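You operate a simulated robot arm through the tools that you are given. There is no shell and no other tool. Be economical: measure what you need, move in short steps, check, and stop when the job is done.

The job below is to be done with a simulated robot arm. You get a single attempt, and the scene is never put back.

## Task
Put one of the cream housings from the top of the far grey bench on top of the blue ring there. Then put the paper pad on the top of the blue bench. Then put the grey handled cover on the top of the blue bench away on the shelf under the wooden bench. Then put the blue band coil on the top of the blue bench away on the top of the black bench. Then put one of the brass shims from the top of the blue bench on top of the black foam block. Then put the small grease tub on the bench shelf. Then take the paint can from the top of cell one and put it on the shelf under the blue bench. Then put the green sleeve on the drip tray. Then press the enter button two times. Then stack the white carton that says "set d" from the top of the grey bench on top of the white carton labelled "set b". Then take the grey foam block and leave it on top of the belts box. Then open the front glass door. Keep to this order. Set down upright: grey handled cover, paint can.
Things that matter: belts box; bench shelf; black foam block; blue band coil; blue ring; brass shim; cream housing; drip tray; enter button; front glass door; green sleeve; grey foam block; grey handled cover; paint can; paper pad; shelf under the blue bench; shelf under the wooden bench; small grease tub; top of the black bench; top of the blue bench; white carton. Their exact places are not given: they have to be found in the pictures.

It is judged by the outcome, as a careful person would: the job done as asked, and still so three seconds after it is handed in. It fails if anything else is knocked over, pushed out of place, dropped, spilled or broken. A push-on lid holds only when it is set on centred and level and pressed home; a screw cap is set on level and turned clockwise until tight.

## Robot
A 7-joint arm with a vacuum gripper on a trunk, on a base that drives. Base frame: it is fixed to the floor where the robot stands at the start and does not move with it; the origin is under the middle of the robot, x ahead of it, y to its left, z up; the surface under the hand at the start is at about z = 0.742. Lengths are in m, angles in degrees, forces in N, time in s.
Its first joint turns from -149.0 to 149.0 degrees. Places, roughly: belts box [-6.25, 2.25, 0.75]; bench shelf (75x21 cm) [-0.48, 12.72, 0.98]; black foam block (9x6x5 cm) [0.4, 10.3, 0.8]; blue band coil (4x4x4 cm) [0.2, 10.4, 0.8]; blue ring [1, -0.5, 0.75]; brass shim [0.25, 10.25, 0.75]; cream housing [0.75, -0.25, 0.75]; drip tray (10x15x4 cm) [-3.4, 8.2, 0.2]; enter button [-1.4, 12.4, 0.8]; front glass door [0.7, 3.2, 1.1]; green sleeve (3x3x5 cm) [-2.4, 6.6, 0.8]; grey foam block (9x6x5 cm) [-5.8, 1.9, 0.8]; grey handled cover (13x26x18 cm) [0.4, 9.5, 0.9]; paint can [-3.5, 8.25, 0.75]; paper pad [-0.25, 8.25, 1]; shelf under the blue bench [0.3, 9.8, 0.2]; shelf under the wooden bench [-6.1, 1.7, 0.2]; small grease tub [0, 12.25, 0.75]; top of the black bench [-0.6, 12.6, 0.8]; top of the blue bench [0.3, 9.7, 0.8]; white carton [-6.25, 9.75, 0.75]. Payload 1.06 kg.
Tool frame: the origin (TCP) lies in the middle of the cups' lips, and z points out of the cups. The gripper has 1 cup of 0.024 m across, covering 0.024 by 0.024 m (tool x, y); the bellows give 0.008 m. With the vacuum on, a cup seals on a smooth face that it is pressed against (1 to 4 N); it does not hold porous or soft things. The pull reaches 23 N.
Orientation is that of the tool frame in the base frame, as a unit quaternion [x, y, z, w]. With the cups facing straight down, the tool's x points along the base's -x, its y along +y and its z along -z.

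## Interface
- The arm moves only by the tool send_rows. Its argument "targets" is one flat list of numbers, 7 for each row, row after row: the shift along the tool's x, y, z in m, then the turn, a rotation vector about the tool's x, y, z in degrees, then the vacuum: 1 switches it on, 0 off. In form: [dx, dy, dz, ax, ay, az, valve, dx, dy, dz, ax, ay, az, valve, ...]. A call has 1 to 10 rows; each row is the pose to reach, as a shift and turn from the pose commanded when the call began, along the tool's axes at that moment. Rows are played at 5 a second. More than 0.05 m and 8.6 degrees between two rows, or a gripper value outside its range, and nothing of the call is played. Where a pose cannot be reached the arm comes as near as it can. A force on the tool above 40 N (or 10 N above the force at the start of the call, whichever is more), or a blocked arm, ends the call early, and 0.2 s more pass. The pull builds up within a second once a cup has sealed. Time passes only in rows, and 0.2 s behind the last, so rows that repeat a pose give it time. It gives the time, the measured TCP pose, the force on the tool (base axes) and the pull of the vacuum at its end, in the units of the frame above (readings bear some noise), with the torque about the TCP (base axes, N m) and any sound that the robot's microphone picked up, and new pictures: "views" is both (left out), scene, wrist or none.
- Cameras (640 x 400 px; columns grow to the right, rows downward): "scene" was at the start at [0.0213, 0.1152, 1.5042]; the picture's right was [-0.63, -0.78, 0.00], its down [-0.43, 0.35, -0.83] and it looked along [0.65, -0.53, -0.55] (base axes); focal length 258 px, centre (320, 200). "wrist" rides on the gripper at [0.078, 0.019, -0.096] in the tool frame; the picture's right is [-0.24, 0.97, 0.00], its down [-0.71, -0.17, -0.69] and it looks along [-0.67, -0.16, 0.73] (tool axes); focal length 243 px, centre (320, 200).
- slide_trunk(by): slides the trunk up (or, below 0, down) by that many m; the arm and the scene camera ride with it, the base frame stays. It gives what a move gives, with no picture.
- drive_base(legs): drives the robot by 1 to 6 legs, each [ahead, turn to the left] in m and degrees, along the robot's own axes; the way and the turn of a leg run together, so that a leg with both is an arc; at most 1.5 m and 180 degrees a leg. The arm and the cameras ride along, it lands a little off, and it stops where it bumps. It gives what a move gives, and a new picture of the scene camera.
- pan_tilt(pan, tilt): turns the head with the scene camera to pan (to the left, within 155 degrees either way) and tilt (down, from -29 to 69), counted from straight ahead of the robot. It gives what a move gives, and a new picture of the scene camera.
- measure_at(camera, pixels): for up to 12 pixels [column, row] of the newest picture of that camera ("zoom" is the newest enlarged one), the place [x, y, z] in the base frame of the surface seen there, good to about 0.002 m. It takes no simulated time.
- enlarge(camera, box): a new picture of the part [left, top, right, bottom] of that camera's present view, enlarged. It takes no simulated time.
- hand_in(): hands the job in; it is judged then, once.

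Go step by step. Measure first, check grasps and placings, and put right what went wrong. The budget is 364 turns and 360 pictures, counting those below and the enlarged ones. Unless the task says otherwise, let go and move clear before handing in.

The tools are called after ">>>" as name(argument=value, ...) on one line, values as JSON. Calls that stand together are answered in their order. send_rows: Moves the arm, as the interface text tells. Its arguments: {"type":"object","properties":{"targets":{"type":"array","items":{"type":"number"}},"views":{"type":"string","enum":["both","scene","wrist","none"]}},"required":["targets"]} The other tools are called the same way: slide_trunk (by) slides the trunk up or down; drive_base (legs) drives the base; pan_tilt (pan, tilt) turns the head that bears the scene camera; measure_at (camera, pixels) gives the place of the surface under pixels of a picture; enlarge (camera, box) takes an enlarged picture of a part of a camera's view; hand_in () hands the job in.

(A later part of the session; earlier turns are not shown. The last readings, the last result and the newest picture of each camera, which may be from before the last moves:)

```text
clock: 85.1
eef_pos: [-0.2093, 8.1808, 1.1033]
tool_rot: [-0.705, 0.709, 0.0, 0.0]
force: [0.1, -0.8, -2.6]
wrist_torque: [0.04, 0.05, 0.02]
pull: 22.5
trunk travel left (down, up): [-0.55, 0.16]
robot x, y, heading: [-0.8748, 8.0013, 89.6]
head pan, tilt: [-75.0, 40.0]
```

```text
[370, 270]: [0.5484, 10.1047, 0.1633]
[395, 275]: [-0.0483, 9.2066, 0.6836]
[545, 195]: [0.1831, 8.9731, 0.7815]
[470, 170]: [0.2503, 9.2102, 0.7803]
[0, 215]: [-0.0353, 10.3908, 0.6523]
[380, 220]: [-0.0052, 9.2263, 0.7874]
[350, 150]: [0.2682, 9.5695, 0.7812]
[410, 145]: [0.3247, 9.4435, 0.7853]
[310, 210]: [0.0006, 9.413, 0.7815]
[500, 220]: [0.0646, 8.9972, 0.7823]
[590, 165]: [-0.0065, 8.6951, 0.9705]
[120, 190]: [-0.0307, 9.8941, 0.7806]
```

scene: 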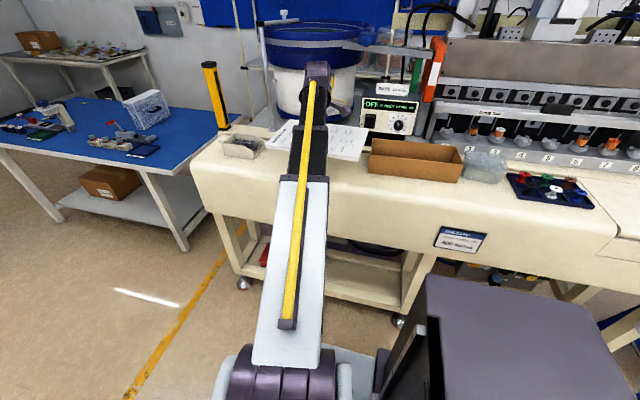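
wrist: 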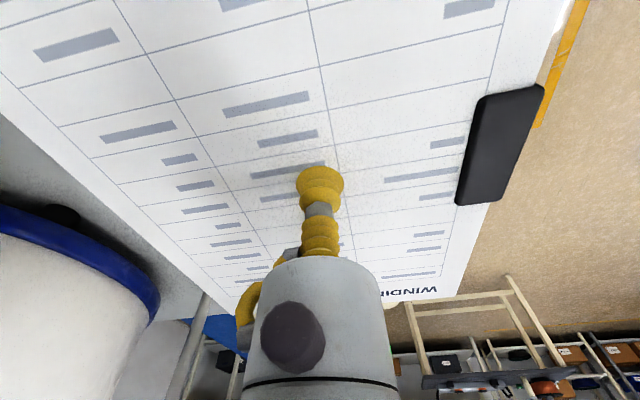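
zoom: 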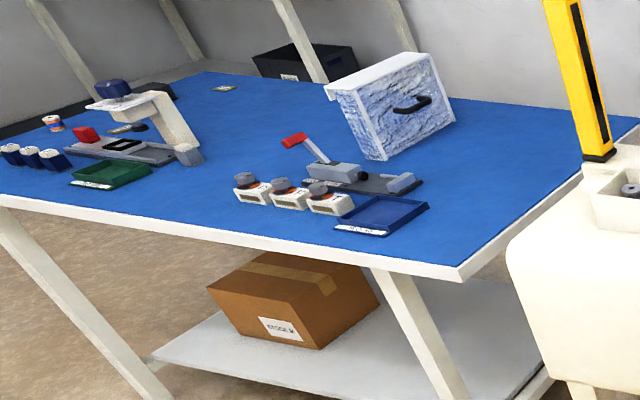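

>>> send_rows(targets=[-0.02, 0.04, 0, 0, 0, 0, 1, -0.05, 0.075, 0, 0, 0, 0, 1, -0.085, 0.105, 0, 0, 0, 0, 1, -0.12, 0.135, 0, 0, 0, 0, 1, -0.155, 0.165, 0, 0, 0, 0, 1, -0.19, 0.198, 0, 0, 0, 0, 1, -0.22, 0.235, 0, 0, 0, 0, 1, -0.25, 0.272, 0, 0, 0, 0, 1, -0.28, 0.31, 0, 0, 0, 0, 1, -0.31, 0.348, 0, 0, 0, 0, 1], views="none")

>>> send_rows(targets=[-0.03, 0.038, 0, 0, 0, 0, 1, -0.055, 0.08, 0, 0, 0, 0, 1, -0.075, 0.12, 0, 0, 0, 0, 1, -0.095, 0.16, 0, 0, 0, 0, 1, -0.1, 0.19, 0, 0, 0, 0, 1], views="wrist")

```text
clock: 87.2
eef_pos: [-0.538, 8.4771, 1.1057]
tool_rot: [0.712, -0.702, 0.002, -0.001]
force: [16.1, -7.4, -7.0]
wrist_torque: [1.29, 1.97, 1.57]
pull: 22.7
trunk travel left (down, up): [-0.55, 0.16]
robot x, y, heading: [-0.875, 8.0023, 89.7]
head pan, tilt: [-75.0, 40.0]
stopped in row 10: the force on the tool passed its limit at 83 N (the readings are from after the stop); the commanded pose is now the measured one
```

```text
clock: 87.5
eef_pos: [-0.5433, 8.4818, 1.104]
tool_rot: [0.717, -0.697, 0.003, -0.001]
force: [15.1, -5.8, -6.2]
wrist_torque: [1.09, 1.78, 1.37]
pull: 23.1
trunk travel left (down, up): [-0.55, 0.16]
robot x, y, heading: [-0.8753, 8.0027, 89.5]
head pan, tilt: [-75.0, 40.0]
stopped in row 1: the force on the tool passed its limit at 71 N (the readings are from after the stop); the commanded pose is now the measured one
```

wrist: 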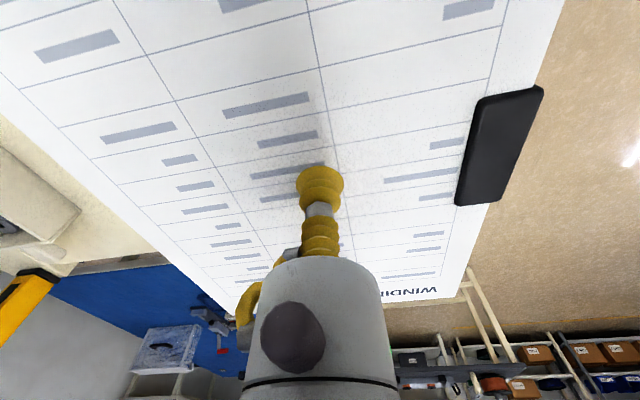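

The pad pressed the robot's own trunk. I move it outwards, then swing at a wider radius.

>>> send_rows(targets=[-0.03, -0.03, 0, 0, 0, 0, 1, -0.06, -0.06, 0, 0, 0, 0, 1, -0.09, -0.06, 0, 0, 0, 0, 1], views="wrist")

>>> pan_tilt(pan=-40, tilt=45)

```text
clock: 88.3
eef_pos: [-0.4849, 8.5724, 1.1046]
tool_rot: [0.716, -0.698, 0.003, 0.0]
force: [0.9, -0.3, -2.2]
wrist_torque: [0.03, 0.04, 0.02]
pull: 23.2
trunk travel left (down, up): [-0.55, 0.16]
robot x, y, heading: [-0.8765, 8.0027, 89.7]
head pan, tilt: [-75.0, 40.0]
```

wrist: 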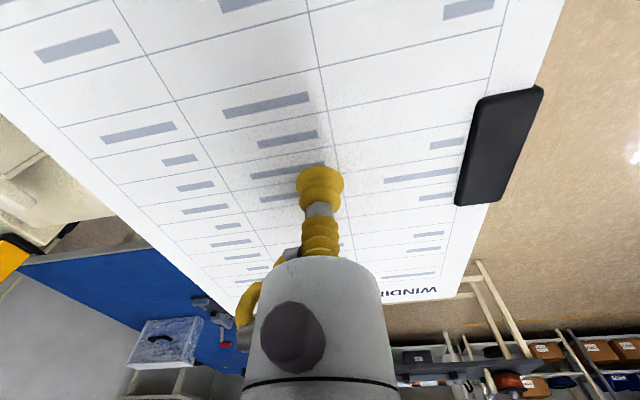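

```text
clock: 89.3
eef_pos: [-0.4863, 8.5717, 1.1041]
tool_rot: [0.717, -0.697, 0.004, -0.001]
force: [-0.8, 0.2, -3.3]
wrist_torque: [0.02, 0.04, 0.0]
pull: 23.1
trunk travel left (down, up): [-0.55, 0.16]
robot x, y, heading: [-0.8743, 7.999, 89.6]
head pan, tilt: [-40.0, 45.0]
```

scene: 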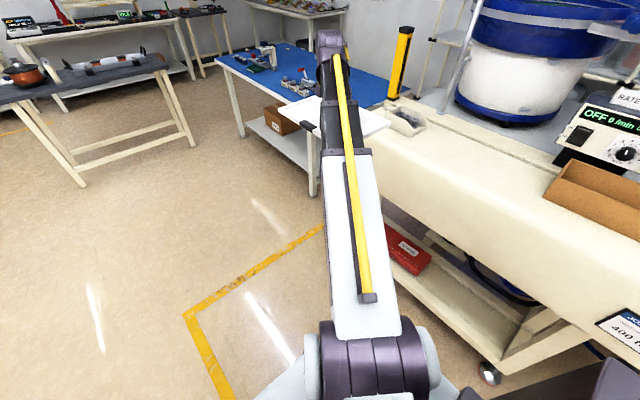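

>>> drive_base(legs=[[0.8, -20], [0.6, 20]])

>>> pan_tilt(pan=-75, tilt=40)

```text
clock: 96.6
eef_pos: [-0.2274, 9.9333, 1.1047]
tool_rot: [0.714, -0.7, 0.004, -0.001]
force: [0.2, -1.0, -3.5]
wrist_torque: [0.0, 0.04, 0.03]
pull: 23.1
trunk travel left (down, up): [-0.55, 0.16]
robot x, y, heading: [-0.6211, 9.3653, 89.1]
head pan, tilt: [-40.0, 45.0]
```

scene: 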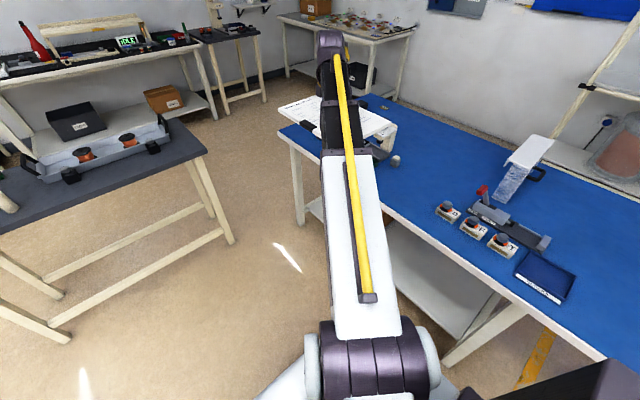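

```text
clock: 97.6
eef_pos: [-0.2278, 9.9324, 1.1043]
tool_rot: [0.714, -0.7, 0.004, -0.001]
force: [-0.3, 0.2, -3.0]
wrist_torque: [0.01, 0.04, 0.03]
pull: 22.8
trunk travel left (down, up): [-0.55, 0.16]
robot x, y, heading: [-0.6205, 9.3619, 88.9]
head pan, tilt: [-75.0, 40.0]
```

scene: 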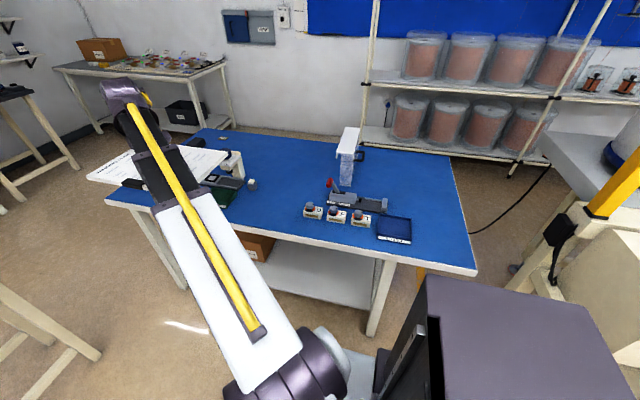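

>>> measure_at(camera="scene", pixels=[[290, 180], [255, 160], [300, 215], [430, 180], [320, 150], [255, 185], [312, 205], [330, 187], [345, 185], [275, 220]])

```text
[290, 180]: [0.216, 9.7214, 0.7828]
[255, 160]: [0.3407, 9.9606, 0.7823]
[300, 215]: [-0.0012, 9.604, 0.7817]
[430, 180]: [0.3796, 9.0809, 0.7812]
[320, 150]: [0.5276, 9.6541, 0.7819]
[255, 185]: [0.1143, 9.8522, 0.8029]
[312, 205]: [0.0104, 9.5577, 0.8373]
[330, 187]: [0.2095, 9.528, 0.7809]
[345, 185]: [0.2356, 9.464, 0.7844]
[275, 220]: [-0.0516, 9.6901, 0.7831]
```

>>> send_rows(targets=[0.02, -0.043, 0, 0, 0, 0, 1, 0.04, -0.086, 0, 0, 0, 0, 1, 0.06, -0.129, 0, 0, 0, 0, 1, 0.08, -0.172, 0, 0, 0, 0, 1, 0.1, -0.215, 0, 0, 0, 0, 1, 0.12, -0.258, 0, 0, 0, 0, 1, 0.14, -0.301, 0, 0, 0, 0, 1, 0.16, -0.344, 0, 0, 0, 0, 1, 0.18, -0.387, 0, 0, 0, 0, 1, 0.205, -0.43, 0, 0, 0, 0, 1], views="none")

>>> send_rows(targets=[0.02, -0.03, 0, 0, 0, 0, 1, 0.03, -0.05, 0, 0, 0, 0, 1, 0.03, -0.05, 0.04, 0, 0, 0, 1, 0.03, -0.05, 0.08, 0, 0, 0, 1, 0.03, -0.05, 0.12, 0, 0, 0, 1, 0.03, -0.05, 0.16, 0, 0, 0, 1, 0.03, -0.05, 0.2, 0, 0, 0, 1, 0.03, -0.05, 0.24, 0, 0, 0, 1], views="both")

```text
clock: 99.8
eef_pos: [0.2077, 9.7352, 1.1065]
tool_rot: [0.713, -0.701, 0.004, -0.001]
force: [-1.2, 0.3, -3.3]
wrist_torque: [0.01, 0.04, 0.0]
pull: 23.3
trunk travel left (down, up): [-0.55, 0.16]
robot x, y, heading: [-0.6185, 9.3642, 89.1]
head pan, tilt: [-75.0, 40.0]
```

```text
clock: 101.6
eef_pos: [0.259, 9.7073, 0.8674]
tool_rot: [0.714, -0.701, 0.004, -0.002]
force: [-1.1, 0.6, -3.0]
wrist_torque: [-0.01, 0.01, -0.01]
pull: 22.9
trunk travel left (down, up): [-0.55, 0.16]
robot x, y, heading: [-0.6208, 9.3653, 88.8]
head pan, tilt: [-75.0, 40.0]
```

scene: 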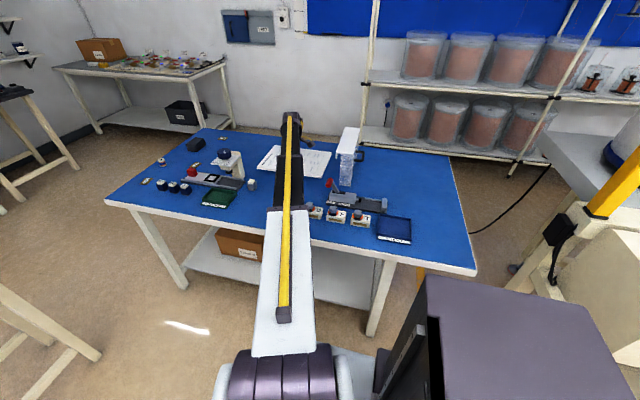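
wrist: 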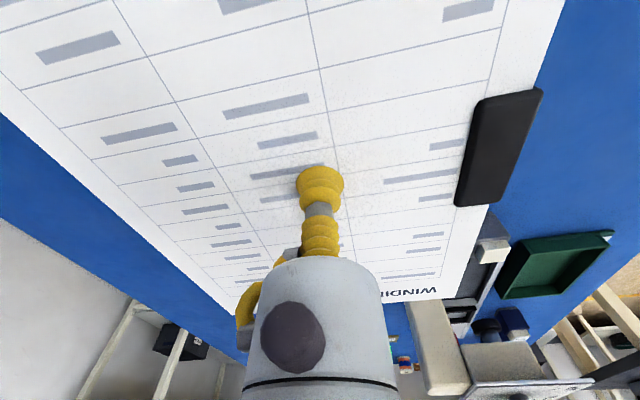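

>>> enlarge(camera="scene", box=[130, 120, 410, 250])

>>> measure_at(camera="zoom", pixels=[[275, 150], [305, 60], [458, 70], [435, 135], [490, 150], [515, 40], [250, 160], [252, 125], [476, 120]])

```text
2.29 times, centred on (270, 185) of scene
```

zoom: 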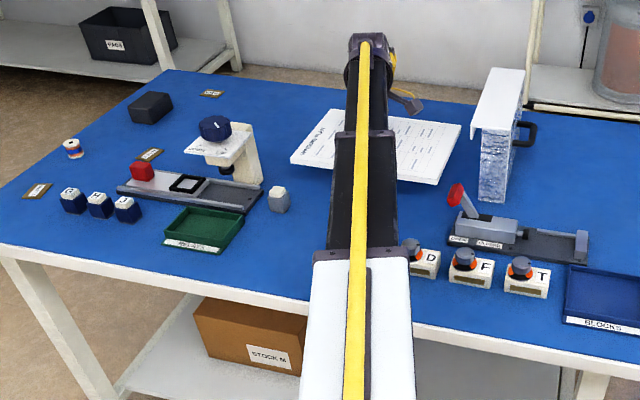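

```text
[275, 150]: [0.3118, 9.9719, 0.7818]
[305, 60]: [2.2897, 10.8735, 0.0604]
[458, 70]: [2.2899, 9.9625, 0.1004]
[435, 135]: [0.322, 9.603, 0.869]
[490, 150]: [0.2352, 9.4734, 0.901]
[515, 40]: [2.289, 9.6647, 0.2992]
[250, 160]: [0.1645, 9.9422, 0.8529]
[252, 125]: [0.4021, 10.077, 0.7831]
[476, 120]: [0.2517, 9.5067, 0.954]
```

>>> send_rows(targets=[0, 0, 0.04, 0, 0, 0, 1, 0, 0, 0.07, 0, 0, 0, 1, 0, 0, 0.08, 0, 0, 0, 1, 0, 0, 0.08, 0, 0, 0, 0, 0, 0, 0.08, 0, 0, 0, 0, 0, 0, 0.08, 0, 0, 0, 0, 0, 0, 0.05, 0, 0, 0, 0, 0, 0, 0, 0, 0, 0, 0, 0, 0, -0.05, 0, 0, 0, 0, 0, 0, -0.1, 0, 0, 0, 0], views="both")

```text
clock: 103.8
eef_pos: [0.26, 9.7085, 0.9677]
tool_rot: [0.714, -0.7, 0.003, -0.001]
force: [0.9, 0.0, 0.6]
wrist_torque: [-0.06, -0.02, -0.02]
pull: 0.1
trunk travel left (down, up): [-0.55, 0.16]
robot x, y, heading: [-0.6209, 9.3664, 88.8]
head pan, tilt: [-75.0, 40.0]
```

scene: 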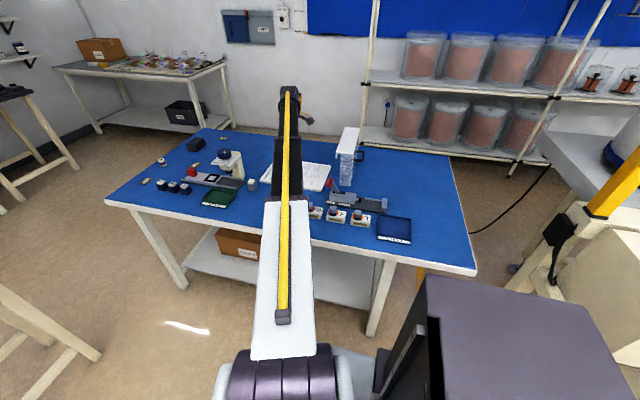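
wrist: 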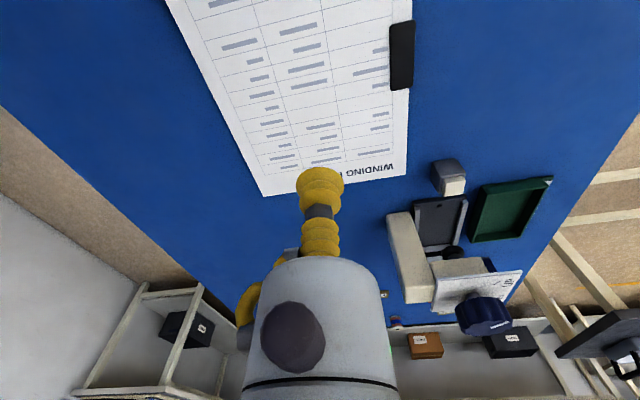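

>>> enlarge(camera="scene", box=[320, 115, 400, 215])

>>> measure_at(camera="scene", pixels=[[343, 129], [356, 130], [349, 140], [338, 152], [350, 152], [345, 180], [360, 155], [344, 165]])

```text
4.00 times, centred on (360, 165) of scene
```

zoom: 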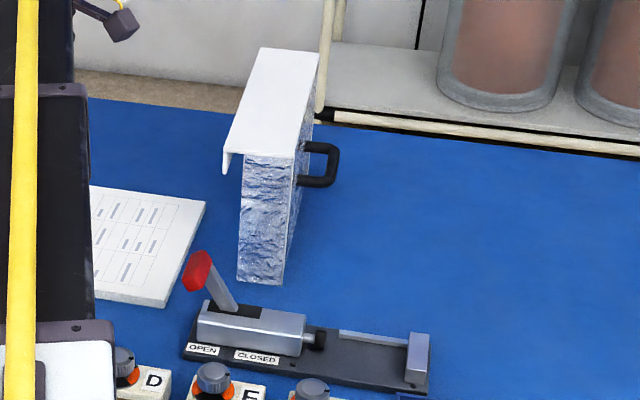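

```text
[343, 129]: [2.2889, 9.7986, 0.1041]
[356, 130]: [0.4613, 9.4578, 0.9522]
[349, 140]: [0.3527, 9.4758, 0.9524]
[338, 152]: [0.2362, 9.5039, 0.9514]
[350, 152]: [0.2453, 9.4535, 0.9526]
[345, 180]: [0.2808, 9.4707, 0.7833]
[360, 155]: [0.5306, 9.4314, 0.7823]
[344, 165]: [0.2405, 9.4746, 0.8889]
```

>>> measure_at(camera="zoom", pixels=[[264, 50], [314, 56], [296, 150], [230, 148], [270, 100], [260, 275], [242, 275], [280, 278], [330, 160], [225, 170]])

```text
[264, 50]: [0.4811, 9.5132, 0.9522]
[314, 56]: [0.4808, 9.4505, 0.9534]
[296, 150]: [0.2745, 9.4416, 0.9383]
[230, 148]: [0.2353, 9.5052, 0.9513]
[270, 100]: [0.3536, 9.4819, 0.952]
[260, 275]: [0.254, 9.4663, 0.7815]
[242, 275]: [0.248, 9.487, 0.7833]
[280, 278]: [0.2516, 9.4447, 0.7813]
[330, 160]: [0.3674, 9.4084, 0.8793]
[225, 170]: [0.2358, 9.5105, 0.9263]
```

Pad placed. The cover's flat top (z≈0.952, x 0.235–0.485, y 9.44–9.51) is near the reach limit, so I raise the hand and shift the base 10 cm closer.

>>> send_rows(targets=[0, 0.02, -0.04, 0, 0, 0, 0, 0, 0.06, -0.06, 0, 0, 0, 0, 0, 0.1, -0.08, 0, 0, 0, 0, 0, 0.14, -0.1, 0, 0, 0, 0, 0, 0.18, -0.12, 0, 0, 0, 0, 0, 0.22, -0.14, 0, 0, 0, 0], views="none")

>>> drive_base(legs=[[0.3, -20], [0.3, 20], [-0.5, 0]])

```text
clock: 105.2
eef_pos: [0.0346, 9.7017, 1.1062]
tool_rot: [0.714, -0.7, 0.003, -0.001]
force: [-0.1, 0.2, -0.5]
wrist_torque: [0.0, -0.01, -0.02]
pull: 0.1
trunk travel left (down, up): [-0.55, 0.16]
robot x, y, heading: [-0.6171, 9.3707, 89.1]
head pan, tilt: [-75.0, 40.0]
```

```text
clock: 111.4
eef_pos: [0.1416, 9.7958, 1.1059]
tool_rot: [0.712, -0.702, 0.003, -0.002]
force: [-0.3, -0.1, 0.1]
wrist_torque: [0.01, 0.02, 0.01]
pull: 0.1
trunk travel left (down, up): [-0.55, 0.16]
robot x, y, heading: [-0.5172, 9.4631, 88.7]
head pan, tilt: [-75.0, 40.0]
```

scene: 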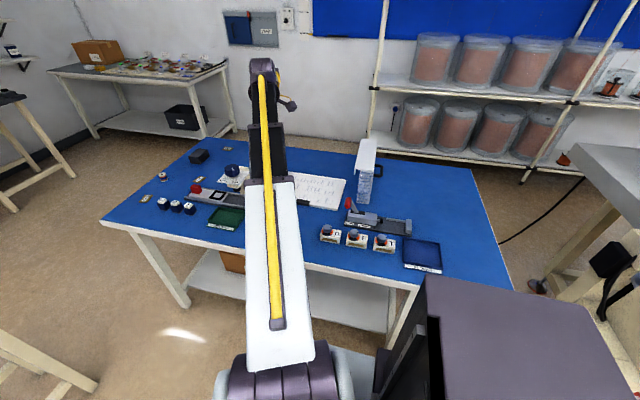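

>>> send_rows(targets=[0.04, -0.026, 0, 0, 0, 0, 0, 0.08, -0.052, 0, 0, 0, 0, 0, 0.12, -0.078, 0, 0, 0, 0, 0, 0.16, -0.104, 0, 0, 0, 0, 0, 0.2, -0.13, 0, 0, 0, 0, 0, 0.24, -0.156, 0, 0, 0, 0, 0, 0.28, -0.182, 0, 0, 0, 0, 0, 0.327, -0.191, 0, 0, 0, 0, 0, 0.327, -0.212, 0.04, 0, 0, 0, 0, 0.327, -0.212, 0.08, 0, 0, 0, 0], views="wrist")

>>> measure_at(camera="wrist", pixels=[[320, 130], [320, 100], [320, 220]])

```text
clock: 113.6
eef_pos: [0.3618, 9.4717, 1.0283]
tool_rot: [0.712, -0.702, 0.004, -0.001]
force: [-0.1, -0.5, -0.8]
wrist_torque: [0.0, -0.01, 0.0]
pull: 0.0
trunk travel left (down, up): [-0.55, 0.16]
robot x, y, heading: [-0.5137, 9.4603, 89.0]
head pan, tilt: [-75.0, 40.0]
```

wrist: 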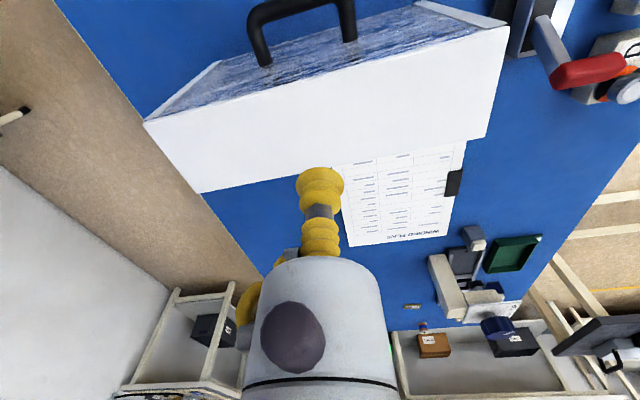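

```text
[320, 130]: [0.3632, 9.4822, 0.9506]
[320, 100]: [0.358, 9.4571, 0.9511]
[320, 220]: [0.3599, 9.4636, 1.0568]
```

>>> send_rows(targets=[0, 0, 0.04, 0, 0, 0, 0, 0, 0, 0.07, 0, 0, 0, 1, 0, 0, 0.08, 0, 0, 0, 1, 0, 0, 0.08, 0, 0, 0, 1, 0, 0, 0.08, 0, 0, 0, 1, 0, 0, 0.08, 0, 0, 0, 1, 0, 0, 0.07, 0, 0, 0, 1, 0, 0, 0.05, 0, 0, 0, 1], views="both")

```text
clock: 115.4
eef_pos: [0.3604, 9.4704, 0.9771]
tool_rot: [0.711, -0.703, 0.004, -0.001]
force: [0.3, 0.3, -2.7]
wrist_torque: [0.03, 0.05, 0.02]
pull: 22.7
trunk travel left (down, up): [-0.55, 0.16]
robot x, y, heading: [-0.5171, 9.4634, 89.0]
head pan, tilt: [-75.0, 40.0]
```

scene: 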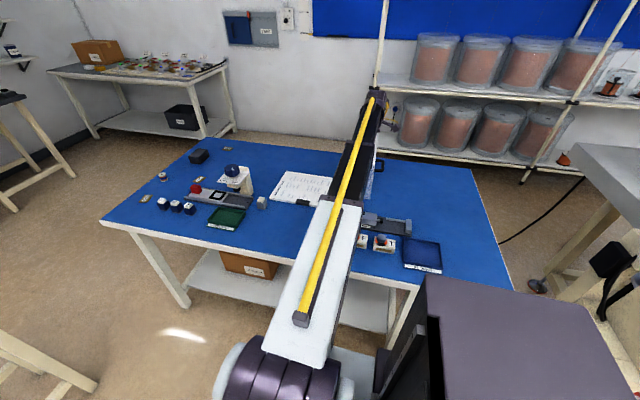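
wrist: 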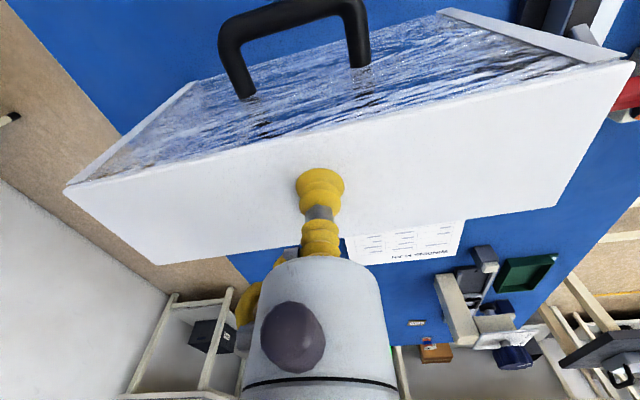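

Cover is lifted (≈2.7 N). I raise it higher, swing it in and look west for a route.

>>> send_rows(targets=[0, 0, -0.045, 0, 0, 0, 1, 0, 0, -0.09, 0, 0, 0, 1, 0, 0, -0.135, 0, 0, 0, 1, 0, 0, -0.18, 0, 0, 0, 1, 0, 0.04, -0.19, 0, 0, 0, 1, 0, 0.08, -0.19, 0, 0, 0, 1, 0, 0.12, -0.19, 0, 0, 0, 1, -0.02, 0.16, -0.19, 0, 0, 0, 1, -0.04, 0.2, -0.19, 0, 0, 0, 1], views="none")

>>> pan_tilt(pan=90, tilt=15)

>>> measure_at(camera="scene", pixels=[[320, 300], [320, 220], [320, 180], [200, 200], [450, 200], [100, 220], [550, 220], [250, 180], [400, 180]])

```text
clock: 117.4
eef_pos: [0.1553, 9.5076, 1.166]
tool_rot: [0.712, -0.702, 0.003, 0.0]
force: [0.1, -0.6, -3.3]
wrist_torque: [0.04, 0.04, 0.04]
pull: 22.9
trunk travel left (down, up): [-0.55, 0.16]
robot x, y, heading: [-0.5149, 9.4617, 88.6]
head pan, tilt: [-75.0, 40.0]
```

```text
clock: 119.9
eef_pos: [0.1577, 9.5063, 1.1662]
tool_rot: [0.712, -0.702, 0.003, -0.001]
force: [-0.4, 0.1, -2.6]
wrist_torque: [0.04, 0.02, -0.01]
pull: 22.3
trunk travel left (down, up): [-0.55, 0.16]
robot x, y, heading: [-0.5154, 9.4618, 88.9]
head pan, tilt: [90.0, 15.0]
```

scene: 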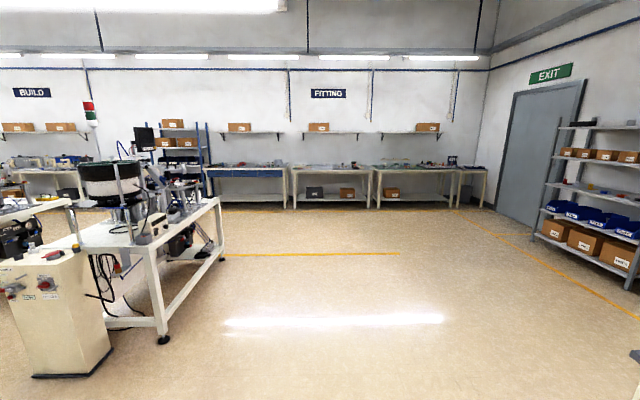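

```text
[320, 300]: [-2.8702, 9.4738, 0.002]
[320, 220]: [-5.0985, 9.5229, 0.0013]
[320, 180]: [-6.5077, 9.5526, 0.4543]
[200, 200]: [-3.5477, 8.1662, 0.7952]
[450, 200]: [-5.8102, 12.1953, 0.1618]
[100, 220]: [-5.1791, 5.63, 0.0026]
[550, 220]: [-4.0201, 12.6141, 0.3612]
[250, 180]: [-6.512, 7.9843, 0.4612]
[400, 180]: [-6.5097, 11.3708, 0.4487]
```

West at y≈9.5 is clear. I turn left and drive west, the cover carried on the right at z≥1.0.

>>> drive_base(legs=[[0, 91], [1.5, 0], [1.2, 0]])

>>> pan_tilt(pan=40, tilt=18)

>>> measure_at(camera="scene", pixels=[[320, 300], [320, 220], [200, 300], [200, 220], [450, 220], [100, 220], [550, 220], [400, 180], [300, 200], [250, 200]])

```text
clock: 137.0
eef_pos: [-3.3124, 10.1143, 1.1662]
tool_rot: [1.0, 0.023, 0.002, -0.003]
force: [-0.2, 0.7, -3.4]
wrist_torque: [-0.07, 0.03, 0.04]
pull: 22.6
trunk travel left (down, up): [-0.55, 0.16]
robot x, y, heading: [-3.2456, 9.4438, -179.2]
head pan, tilt: [90.0, 15.0]
```

scene: 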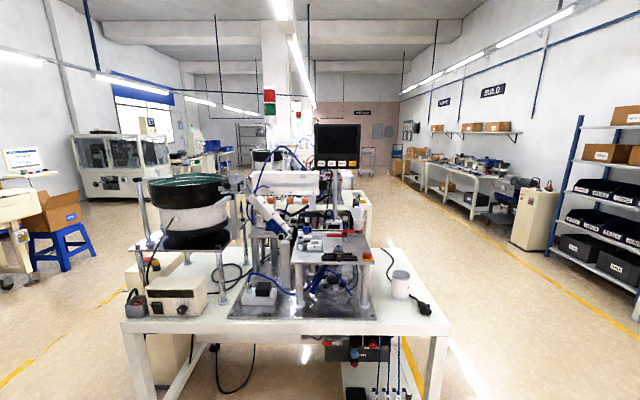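

```text
clock: 138.2
eef_pos: [-3.3141, 10.113, 1.1668]
tool_rot: [1.0, 0.023, 0.001, -0.002]
force: [0.8, -0.2, -3.0]
wrist_torque: [-0.04, 0.03, 0.01]
pull: 23.2
trunk travel left (down, up): [-0.55, 0.16]
robot x, y, heading: [-3.2476, 9.4412, -179.0]
head pan, tilt: [40.0, 18.0]
```

scene: 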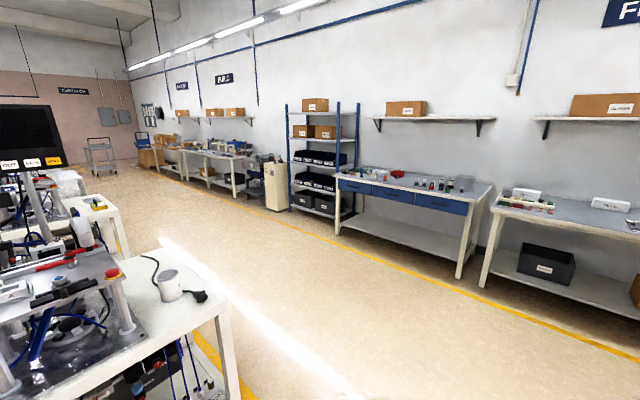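

```text
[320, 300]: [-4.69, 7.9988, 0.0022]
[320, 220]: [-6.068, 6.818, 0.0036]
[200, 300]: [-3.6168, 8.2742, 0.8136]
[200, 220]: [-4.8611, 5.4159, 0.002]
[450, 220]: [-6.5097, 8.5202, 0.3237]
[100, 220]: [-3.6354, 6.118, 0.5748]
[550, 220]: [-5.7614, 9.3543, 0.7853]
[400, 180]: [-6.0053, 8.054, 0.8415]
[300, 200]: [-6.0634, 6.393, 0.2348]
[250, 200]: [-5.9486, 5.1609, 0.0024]
```

>>> drive_base(legs=[[1.45, 0], [0, 89.5], [1.5, 0], [1.5, 0]])

>>> pan_tilt(pan=-15, tilt=15)

>>> measure_at(camera="scene", pixels=[[320, 300], [320, 240], [320, 220], [200, 240], [100, 240], [400, 220], [380, 210], [350, 200], [450, 220]])

```text
clock: 163.1
eef_pos: [-5.3499, 6.3813, 1.1661]
tool_rot: [0.694, 0.72, -0.001, -0.003]
force: [-0.1, -0.8, -2.5]
wrist_torque: [-0.05, -0.03, 0.0]
pull: 22.6
trunk travel left (down, up): [-0.55, 0.16]
robot x, y, heading: [-4.6769, 6.4404, -89.9]
head pan, tilt: [40.0, 18.0]
```

scene: 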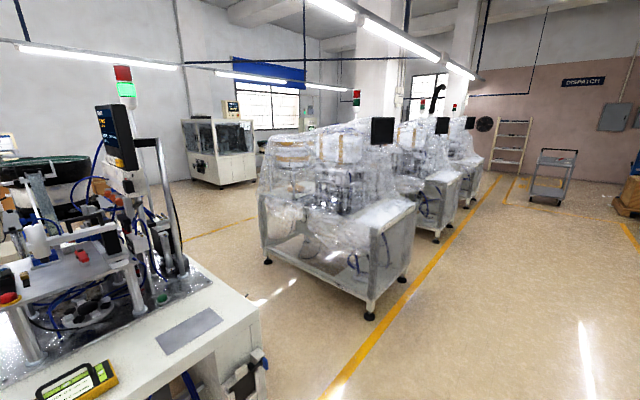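

```text
clock: 164.3
eef_pos: [-5.3507, 6.3816, 1.1666]
tool_rot: [0.694, 0.72, -0.001, -0.003]
force: [0.2, 0.2, -2.8]
wrist_torque: [-0.03, -0.04, 0.02]
pull: 23.3
trunk travel left (down, up): [-0.55, 0.16]
robot x, y, heading: [-4.6802, 6.4448, -90.0]
head pan, tilt: [-15.0, 15.0]
```

scene: 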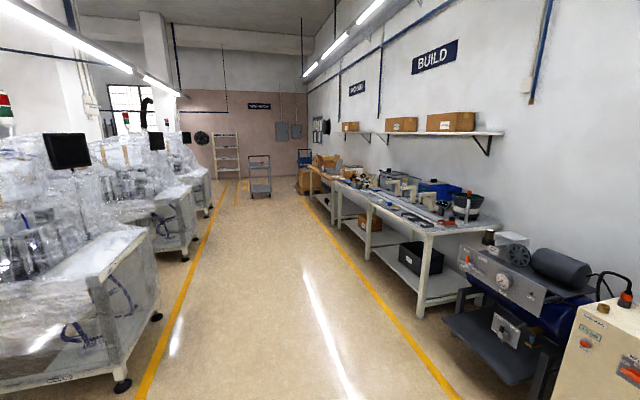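

```text
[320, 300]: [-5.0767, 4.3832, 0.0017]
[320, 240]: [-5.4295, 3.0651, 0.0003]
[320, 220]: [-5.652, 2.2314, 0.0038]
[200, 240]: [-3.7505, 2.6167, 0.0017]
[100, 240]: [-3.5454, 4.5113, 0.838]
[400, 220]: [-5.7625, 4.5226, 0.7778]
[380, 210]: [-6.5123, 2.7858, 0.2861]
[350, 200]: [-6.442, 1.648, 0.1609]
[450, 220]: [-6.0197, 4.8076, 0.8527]
```

>>> drive_base(legs=[[1.5, 0], [1.5, 0], [0.9, 0]])

>>> pan_tilt(pan=-60, tilt=30)

```text
clock: 183.2
eef_pos: [-5.4284, 2.483, 1.167]
tool_rot: [0.701, 0.713, 0.0, -0.003]
force: [0.6, 0.8, -2.9]
wrist_torque: [-0.05, -0.01, 0.02]
pull: 23.1
trunk travel left (down, up): [-0.55, 0.16]
robot x, y, heading: [-4.7568, 2.5293, -90.9]
head pan, tilt: [-15.0, 15.0]
```

scene: 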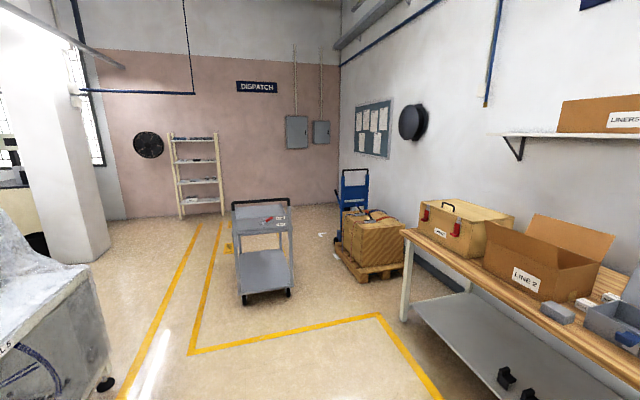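

```text
clock: 184.3
eef_pos: [-5.4287, 2.4834, 1.1663]
tool_rot: [0.701, 0.713, -0.001, -0.003]
force: [0.6, 0.4, -3.5]
wrist_torque: [-0.06, -0.03, 0.0]
pull: 23.0
trunk travel left (down, up): [-0.55, 0.16]
robot x, y, heading: [-4.7551, 2.5296, -91.0]
head pan, tilt: [-60.0, 30.0]
```

scene: 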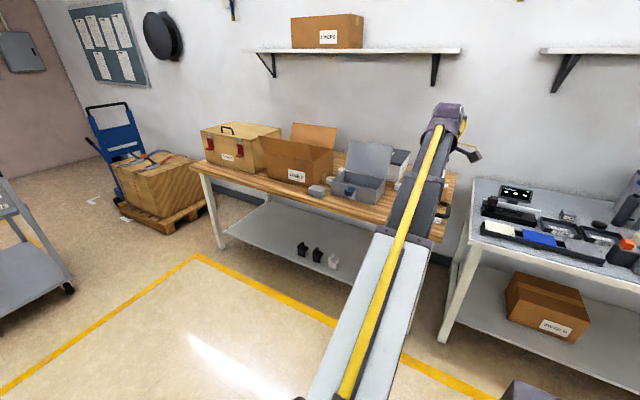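

>>> enlarge(camera="scene", box=[180, 140, 440, 300])

>>> measure_at(camera="scene", pixels=[[210, 180], [225, 238], [245, 225], [280, 225], [300, 270], [300, 210], [330, 285], [304, 255], [330, 205], [428, 240], [250, 185], [340, 270]])

```text
2.46 times, centred on (310, 220) of scene
```

zoom: 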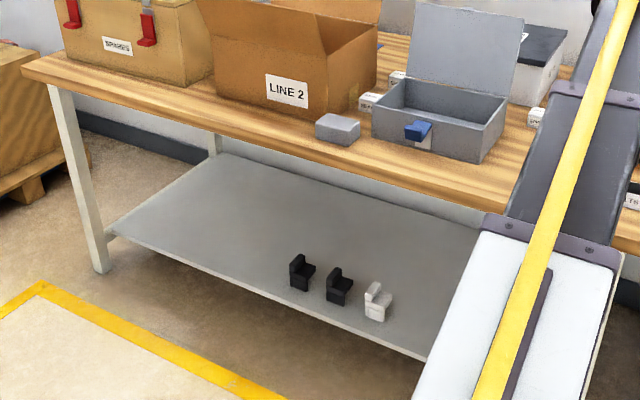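

```text
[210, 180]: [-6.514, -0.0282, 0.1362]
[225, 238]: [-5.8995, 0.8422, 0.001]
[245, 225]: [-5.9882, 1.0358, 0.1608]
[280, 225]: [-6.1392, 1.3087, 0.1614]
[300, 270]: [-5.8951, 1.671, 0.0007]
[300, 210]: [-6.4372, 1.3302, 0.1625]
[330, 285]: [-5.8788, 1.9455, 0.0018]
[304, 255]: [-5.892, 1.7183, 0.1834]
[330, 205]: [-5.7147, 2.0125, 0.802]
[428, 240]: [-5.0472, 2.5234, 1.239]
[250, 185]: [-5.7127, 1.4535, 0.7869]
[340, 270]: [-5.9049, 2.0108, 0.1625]
```

>>> measure_at(camera="scene", pixels=[[448, 108], [440, 118], [436, 135], [420, 180], [400, 235], [370, 310], [340, 390], [460, 140], [470, 152], [404, 160]])

```text
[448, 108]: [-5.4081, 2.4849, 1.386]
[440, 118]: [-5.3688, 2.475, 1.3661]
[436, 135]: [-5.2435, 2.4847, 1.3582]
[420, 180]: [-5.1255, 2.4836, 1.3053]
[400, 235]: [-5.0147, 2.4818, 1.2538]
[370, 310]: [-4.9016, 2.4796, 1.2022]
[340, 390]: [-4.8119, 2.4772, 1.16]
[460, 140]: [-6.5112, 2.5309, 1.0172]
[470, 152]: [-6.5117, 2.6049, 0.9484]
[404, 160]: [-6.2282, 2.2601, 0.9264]
```

The shelf (z≈0.162, y 0.95–1.6 free, bench edge at x≈-5.71) is reachable with the trunk down. First I turn the cover 90° so its handle faces the robot and retract slightly.

>>> send_rows(targets=[0, 0.01, 0, 0, 0, 8.5, 1, 0, 0.02, 0, 0, 0, 17, 1, 0, 0.03, 0, 0, 0, 25.5, 1, 0, 0.04, 0, 0, 0, 34, 1, 0, 0.05, 0, 0, 0, 42.5, 1, 0, 0.06, 0, 0, 0, 51, 1, 0, 0.07, 0, 0, 0, 59.5, 1, 0, 0.08, 0, 0, 0, 68, 1, 0, 0.085, 0, 0, 0, 76.5, 1, 0, 0.085, 0, 0, 0, 85, 1], views="both")

```text
clock: 185.8
eef_pos: [-5.3694, 2.4849, 1.1589]
tool_rot: [0.943, 0.333, -0.007, -0.006]
force: [-5.3, 23.7, -6.4]
wrist_torque: [-2.96, -0.32, 2.11]
pull: 22.7
out of reach, approached as far as the arm can: row 6, 7
trunk travel left (down, up): [-0.55, 0.16]
robot x, y, heading: [-4.7564, 2.534, -91.1]
head pan, tilt: [-60.0, 30.0]
stopped in row 7: the force on the tool passed its limit at 120 N (the readings are from after the stop); the commanded pose is now the measured one
```

scene: 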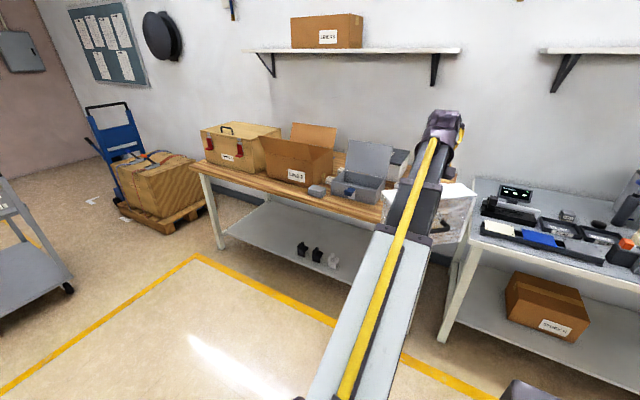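
wrist: 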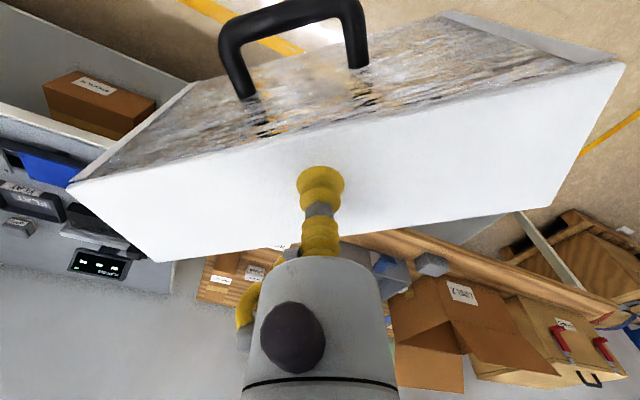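

The turned cover met the arm. I turn it back and reconsider.

>>> send_rows(targets=[0.01, -0.01, 0, 0, 0, -8, 1, 0.02, -0.02, 0, 0, 0, -16, 1, 0.03, -0.03, 0, 0, 0, -24, 1, 0.04, -0.03, 0, 0, 0, -32, 1], views="both")

```text
clock: 186.8
eef_pos: [-5.3582, 2.5348, 1.1583]
tool_rot: [0.815, 0.58, -0.006, -0.008]
force: [-0.6, 0.7, -3.1]
wrist_torque: [-0.03, -0.03, 0.0]
pull: 23.3
trunk travel left (down, up): [-0.55, 0.16]
robot x, y, heading: [-4.755, 2.5298, -90.9]
head pan, tilt: [-60.0, 30.0]
```

scene: 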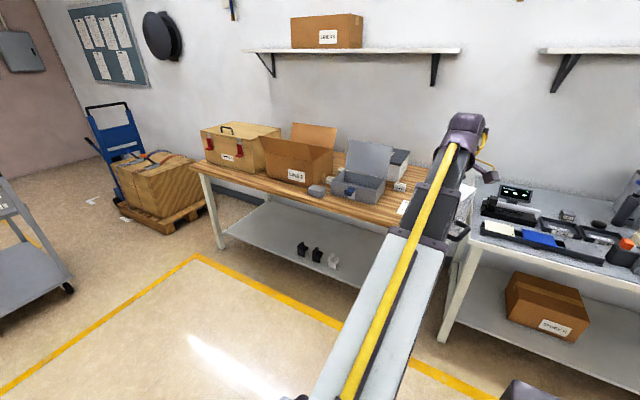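
wrist: 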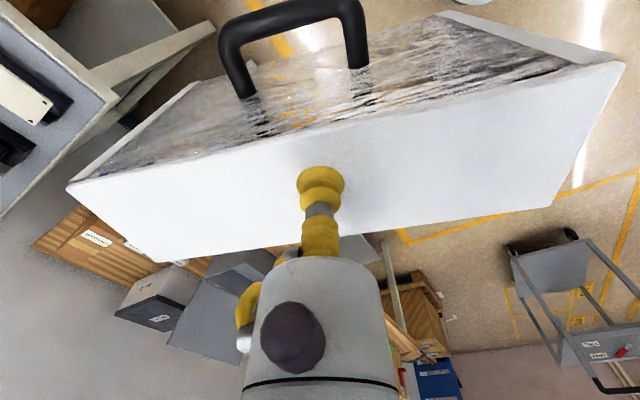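

>>> send_rows(targets=[0, 0, 0.045, 0, 0, 0, 1, 0, 0, 0.09, 0, 0, 0, 1, 0, 0, 0.135, 0, 0, 0, 1, 0, 0, 0.18, 0, 0, 0, 1, 0, 0, 0.225, 0, 0, 0, 1, 0, 0, 0.26, 0, 0, 0, 1], views="none")

>>> slide_trunk(by=-0.5)

>>> pan_tilt(pan=-80, tilt=25)

>>> measure_at(camera="scene", pixels=[[320, 300], [320, 240], [320, 350], [320, 200], [320, 150]])

```text
clock: 188.2
eef_pos: [-5.3628, 2.5366, 0.9003]
tool_rot: [0.815, 0.579, -0.004, -0.008]
force: [0.4, 0.6, -3.2]
wrist_torque: [-0.04, -0.03, 0.02]
pull: 22.7
trunk travel left (down, up): [-0.55, 0.16]
robot x, y, heading: [-4.756, 2.5326, -90.9]
head pan, tilt: [-60.0, 30.0]
```

```text
refused: -0.5 is not a number from -0.4 to 0.4
```

```text
clock: 189.0
eef_pos: [-5.3623, 2.5374, 0.9001]
tool_rot: [0.815, 0.58, -0.004, -0.008]
force: [0.8, 0.5, -2.2]
wrist_torque: [-0.03, 0.0, 0.01]
pull: 23.1
trunk travel left (down, up): [-0.55, 0.16]
robot x, y, heading: [-4.7581, 2.5327, -91.1]
head pan, tilt: [-80.0, 25.0]
```

scene: 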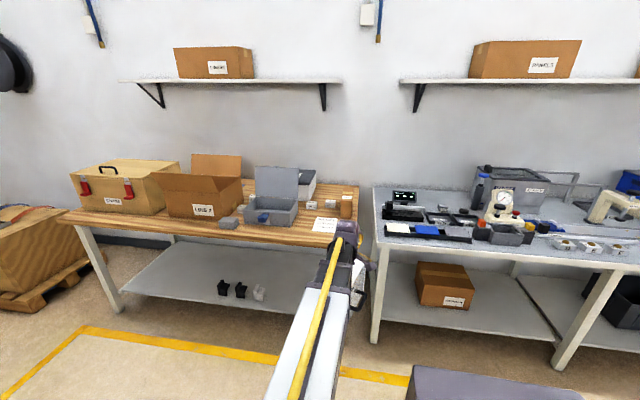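

```text
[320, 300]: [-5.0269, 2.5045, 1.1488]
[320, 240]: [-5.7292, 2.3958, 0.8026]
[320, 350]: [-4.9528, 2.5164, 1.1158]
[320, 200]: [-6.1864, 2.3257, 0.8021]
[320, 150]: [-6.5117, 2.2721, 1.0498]
```

>>> send_rows(targets=[0, 0, 0, 0, 0, 8, 1, 0, 0, 0, 0, 0, 16, 1, 0, 0, 0, 0, 0, 24, 1, 0, 0, 0, 0, 0, 32, 1, 0, 0, 0, 0, 0, 40, 1, 0, 0, 0, 0, 0, 48, 1, 0, 0, 0, 0, 0, 56, 1, 0, 0, 0, 0, 0, 64, 1, 0, 0, 0, 0, 0, 71, 1], views="scene")

```text
clock: 191.0
eef_pos: [-5.3604, 2.5362, 0.899]
tool_rot: [1.0, -0.004, -0.009, -0.004]
force: [0.6, -0.1, -2.8]
wrist_torque: [-0.04, 0.04, 0.0]
pull: 22.7
trunk travel left (down, up): [-0.55, 0.16]
robot x, y, heading: [-4.758, 2.5321, -91.0]
head pan, tilt: [-80.0, 25.0]
```

scene: 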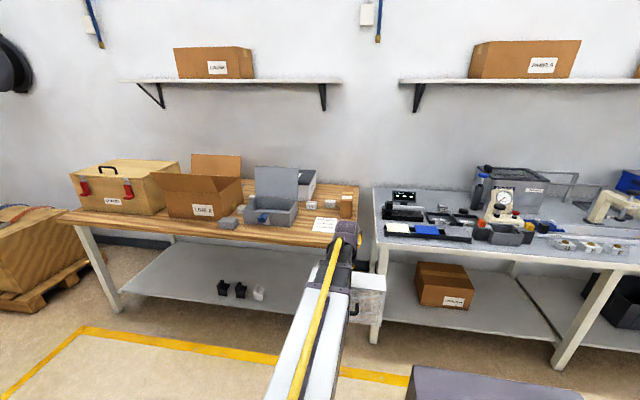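

>>> enlarge(camera="scene", box=[60, 200, 320, 330])

>>> measure_at(camera="zoom", pixels=[[200, 215], [200, 222], [200, 228], [250, 240], [300, 245], [150, 195], [200, 65], [200, 80], [200, 95], [300, 150], [400, 210], [480, 215]])

```text
2.46 times, centred on (190, 265) of scene
```

zoom: 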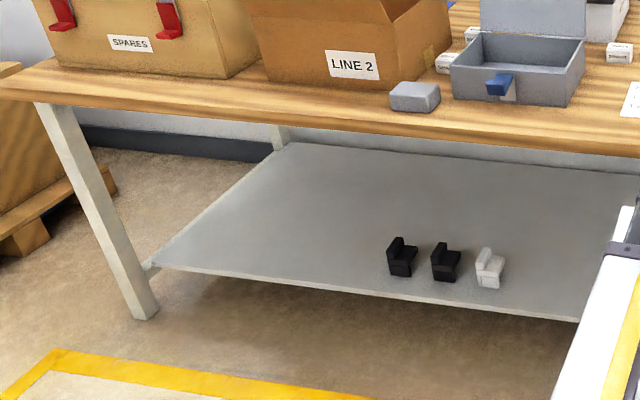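

```text
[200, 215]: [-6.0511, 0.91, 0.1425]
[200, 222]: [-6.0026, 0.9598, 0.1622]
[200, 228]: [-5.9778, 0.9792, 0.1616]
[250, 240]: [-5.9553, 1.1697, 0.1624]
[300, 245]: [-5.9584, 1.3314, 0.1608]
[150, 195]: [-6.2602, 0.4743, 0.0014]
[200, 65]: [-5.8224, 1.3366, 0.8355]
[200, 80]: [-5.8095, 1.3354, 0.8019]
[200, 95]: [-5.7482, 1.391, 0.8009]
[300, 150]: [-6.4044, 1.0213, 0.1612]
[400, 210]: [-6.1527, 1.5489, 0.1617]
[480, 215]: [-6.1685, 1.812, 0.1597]
```

>>> measure_at(camera="zoom", pixels=[[250, 265], [250, 272], [250, 276], [350, 280], [350, 286], [350, 290], [400, 130], [400, 138], [300, 128], [300, 120]])

```text
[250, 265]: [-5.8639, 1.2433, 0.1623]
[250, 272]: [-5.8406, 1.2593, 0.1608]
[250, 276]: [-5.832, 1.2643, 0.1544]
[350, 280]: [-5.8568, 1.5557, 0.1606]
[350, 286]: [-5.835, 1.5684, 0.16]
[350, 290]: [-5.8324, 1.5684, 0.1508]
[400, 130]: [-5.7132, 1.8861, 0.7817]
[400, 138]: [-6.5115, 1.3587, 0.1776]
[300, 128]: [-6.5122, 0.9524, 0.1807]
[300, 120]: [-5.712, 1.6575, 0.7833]
```

>>> send_rows(targets=[0.015, 0, 0, -0.46, 1.03, 0, 1, 0.02, 0, 0, -0.46, 1.03, 0, 1], views="none")

>>> drive_base(legs=[[0.65, -20], [0.65, 21]])

```text
clock: 191.6
eef_pos: [-5.3427, 2.5358, 0.8989]
tool_rot: [1.0, -0.002, 0.001, 0.0]
force: [-0.2, 0.8, -2.3]
wrist_torque: [0.02, 0.0, 0.01]
pull: 22.7
trunk travel left (down, up): [-0.55, 0.16]
robot x, y, heading: [-4.7571, 2.5307, -91.0]
head pan, tilt: [-80.0, 25.0]
```

```text
clock: 198.5
eef_pos: [-5.5984, 1.246, 0.8989]
tool_rot: [1.0, 0.002, 0.001, 0.0]
force: [-1.0, -0.1, -3.4]
wrist_torque: [0.02, 0.02, -0.02]
pull: 22.6
trunk travel left (down, up): [-0.55, 0.16]
robot x, y, heading: [-5.0112, 1.243, -90.7]
head pan, tilt: [-80.0, 25.0]
```

scene: 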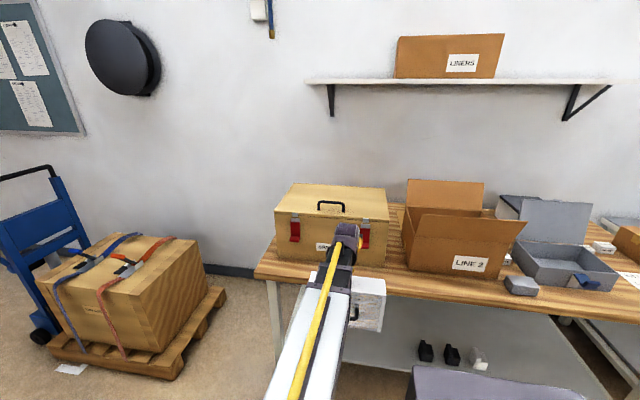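

>>> slide_trunk(by=-0.4)

>>> slide_trunk(by=-0.13)

>>> pan_tilt(pan=-85, tilt=20)

```text
clock: 202.3
eef_pos: [-5.5987, 1.2465, 0.4979]
tool_rot: [1.0, 0.002, 0.001, -0.001]
force: [-0.2, 0.3, -2.6]
wrist_torque: [-0.01, 0.07, 0.01]
pull: 22.9
trunk travel left (down, up): [-0.15, 0.56]
robot x, y, heading: [-5.0124, 1.2473, -90.5]
head pan, tilt: [-80.0, 25.0]
```

```text
clock: 203.9
eef_pos: [-5.5973, 1.2471, 0.3688]
tool_rot: [1.0, 0.002, 0.001, 0.0]
force: [0.3, -0.1, -2.3]
wrist_torque: [-0.01, 0.01, -0.02]
pull: 23.1
trunk travel left (down, up): [-0.02, 0.69]
robot x, y, heading: [-5.0131, 1.2427, -90.6]
head pan, tilt: [-80.0, 25.0]
```

```text
clock: 204.6
eef_pos: [-5.5987, 1.2463, 0.3687]
tool_rot: [1.0, 0.002, 0.001, 0.0]
force: [-0.1, -0.1, -2.4]
wrist_torque: [-0.03, 0.03, -0.04]
pull: 22.9
trunk travel left (down, up): [-0.02, 0.69]
robot x, y, heading: [-5.0139, 1.2436, -90.8]
head pan, tilt: [-85.0, 20.0]
```

scene: 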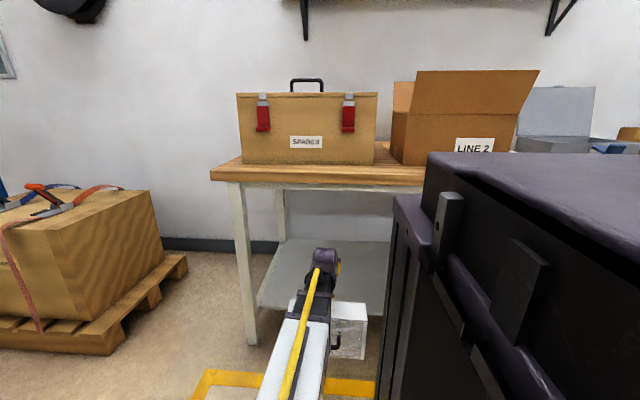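

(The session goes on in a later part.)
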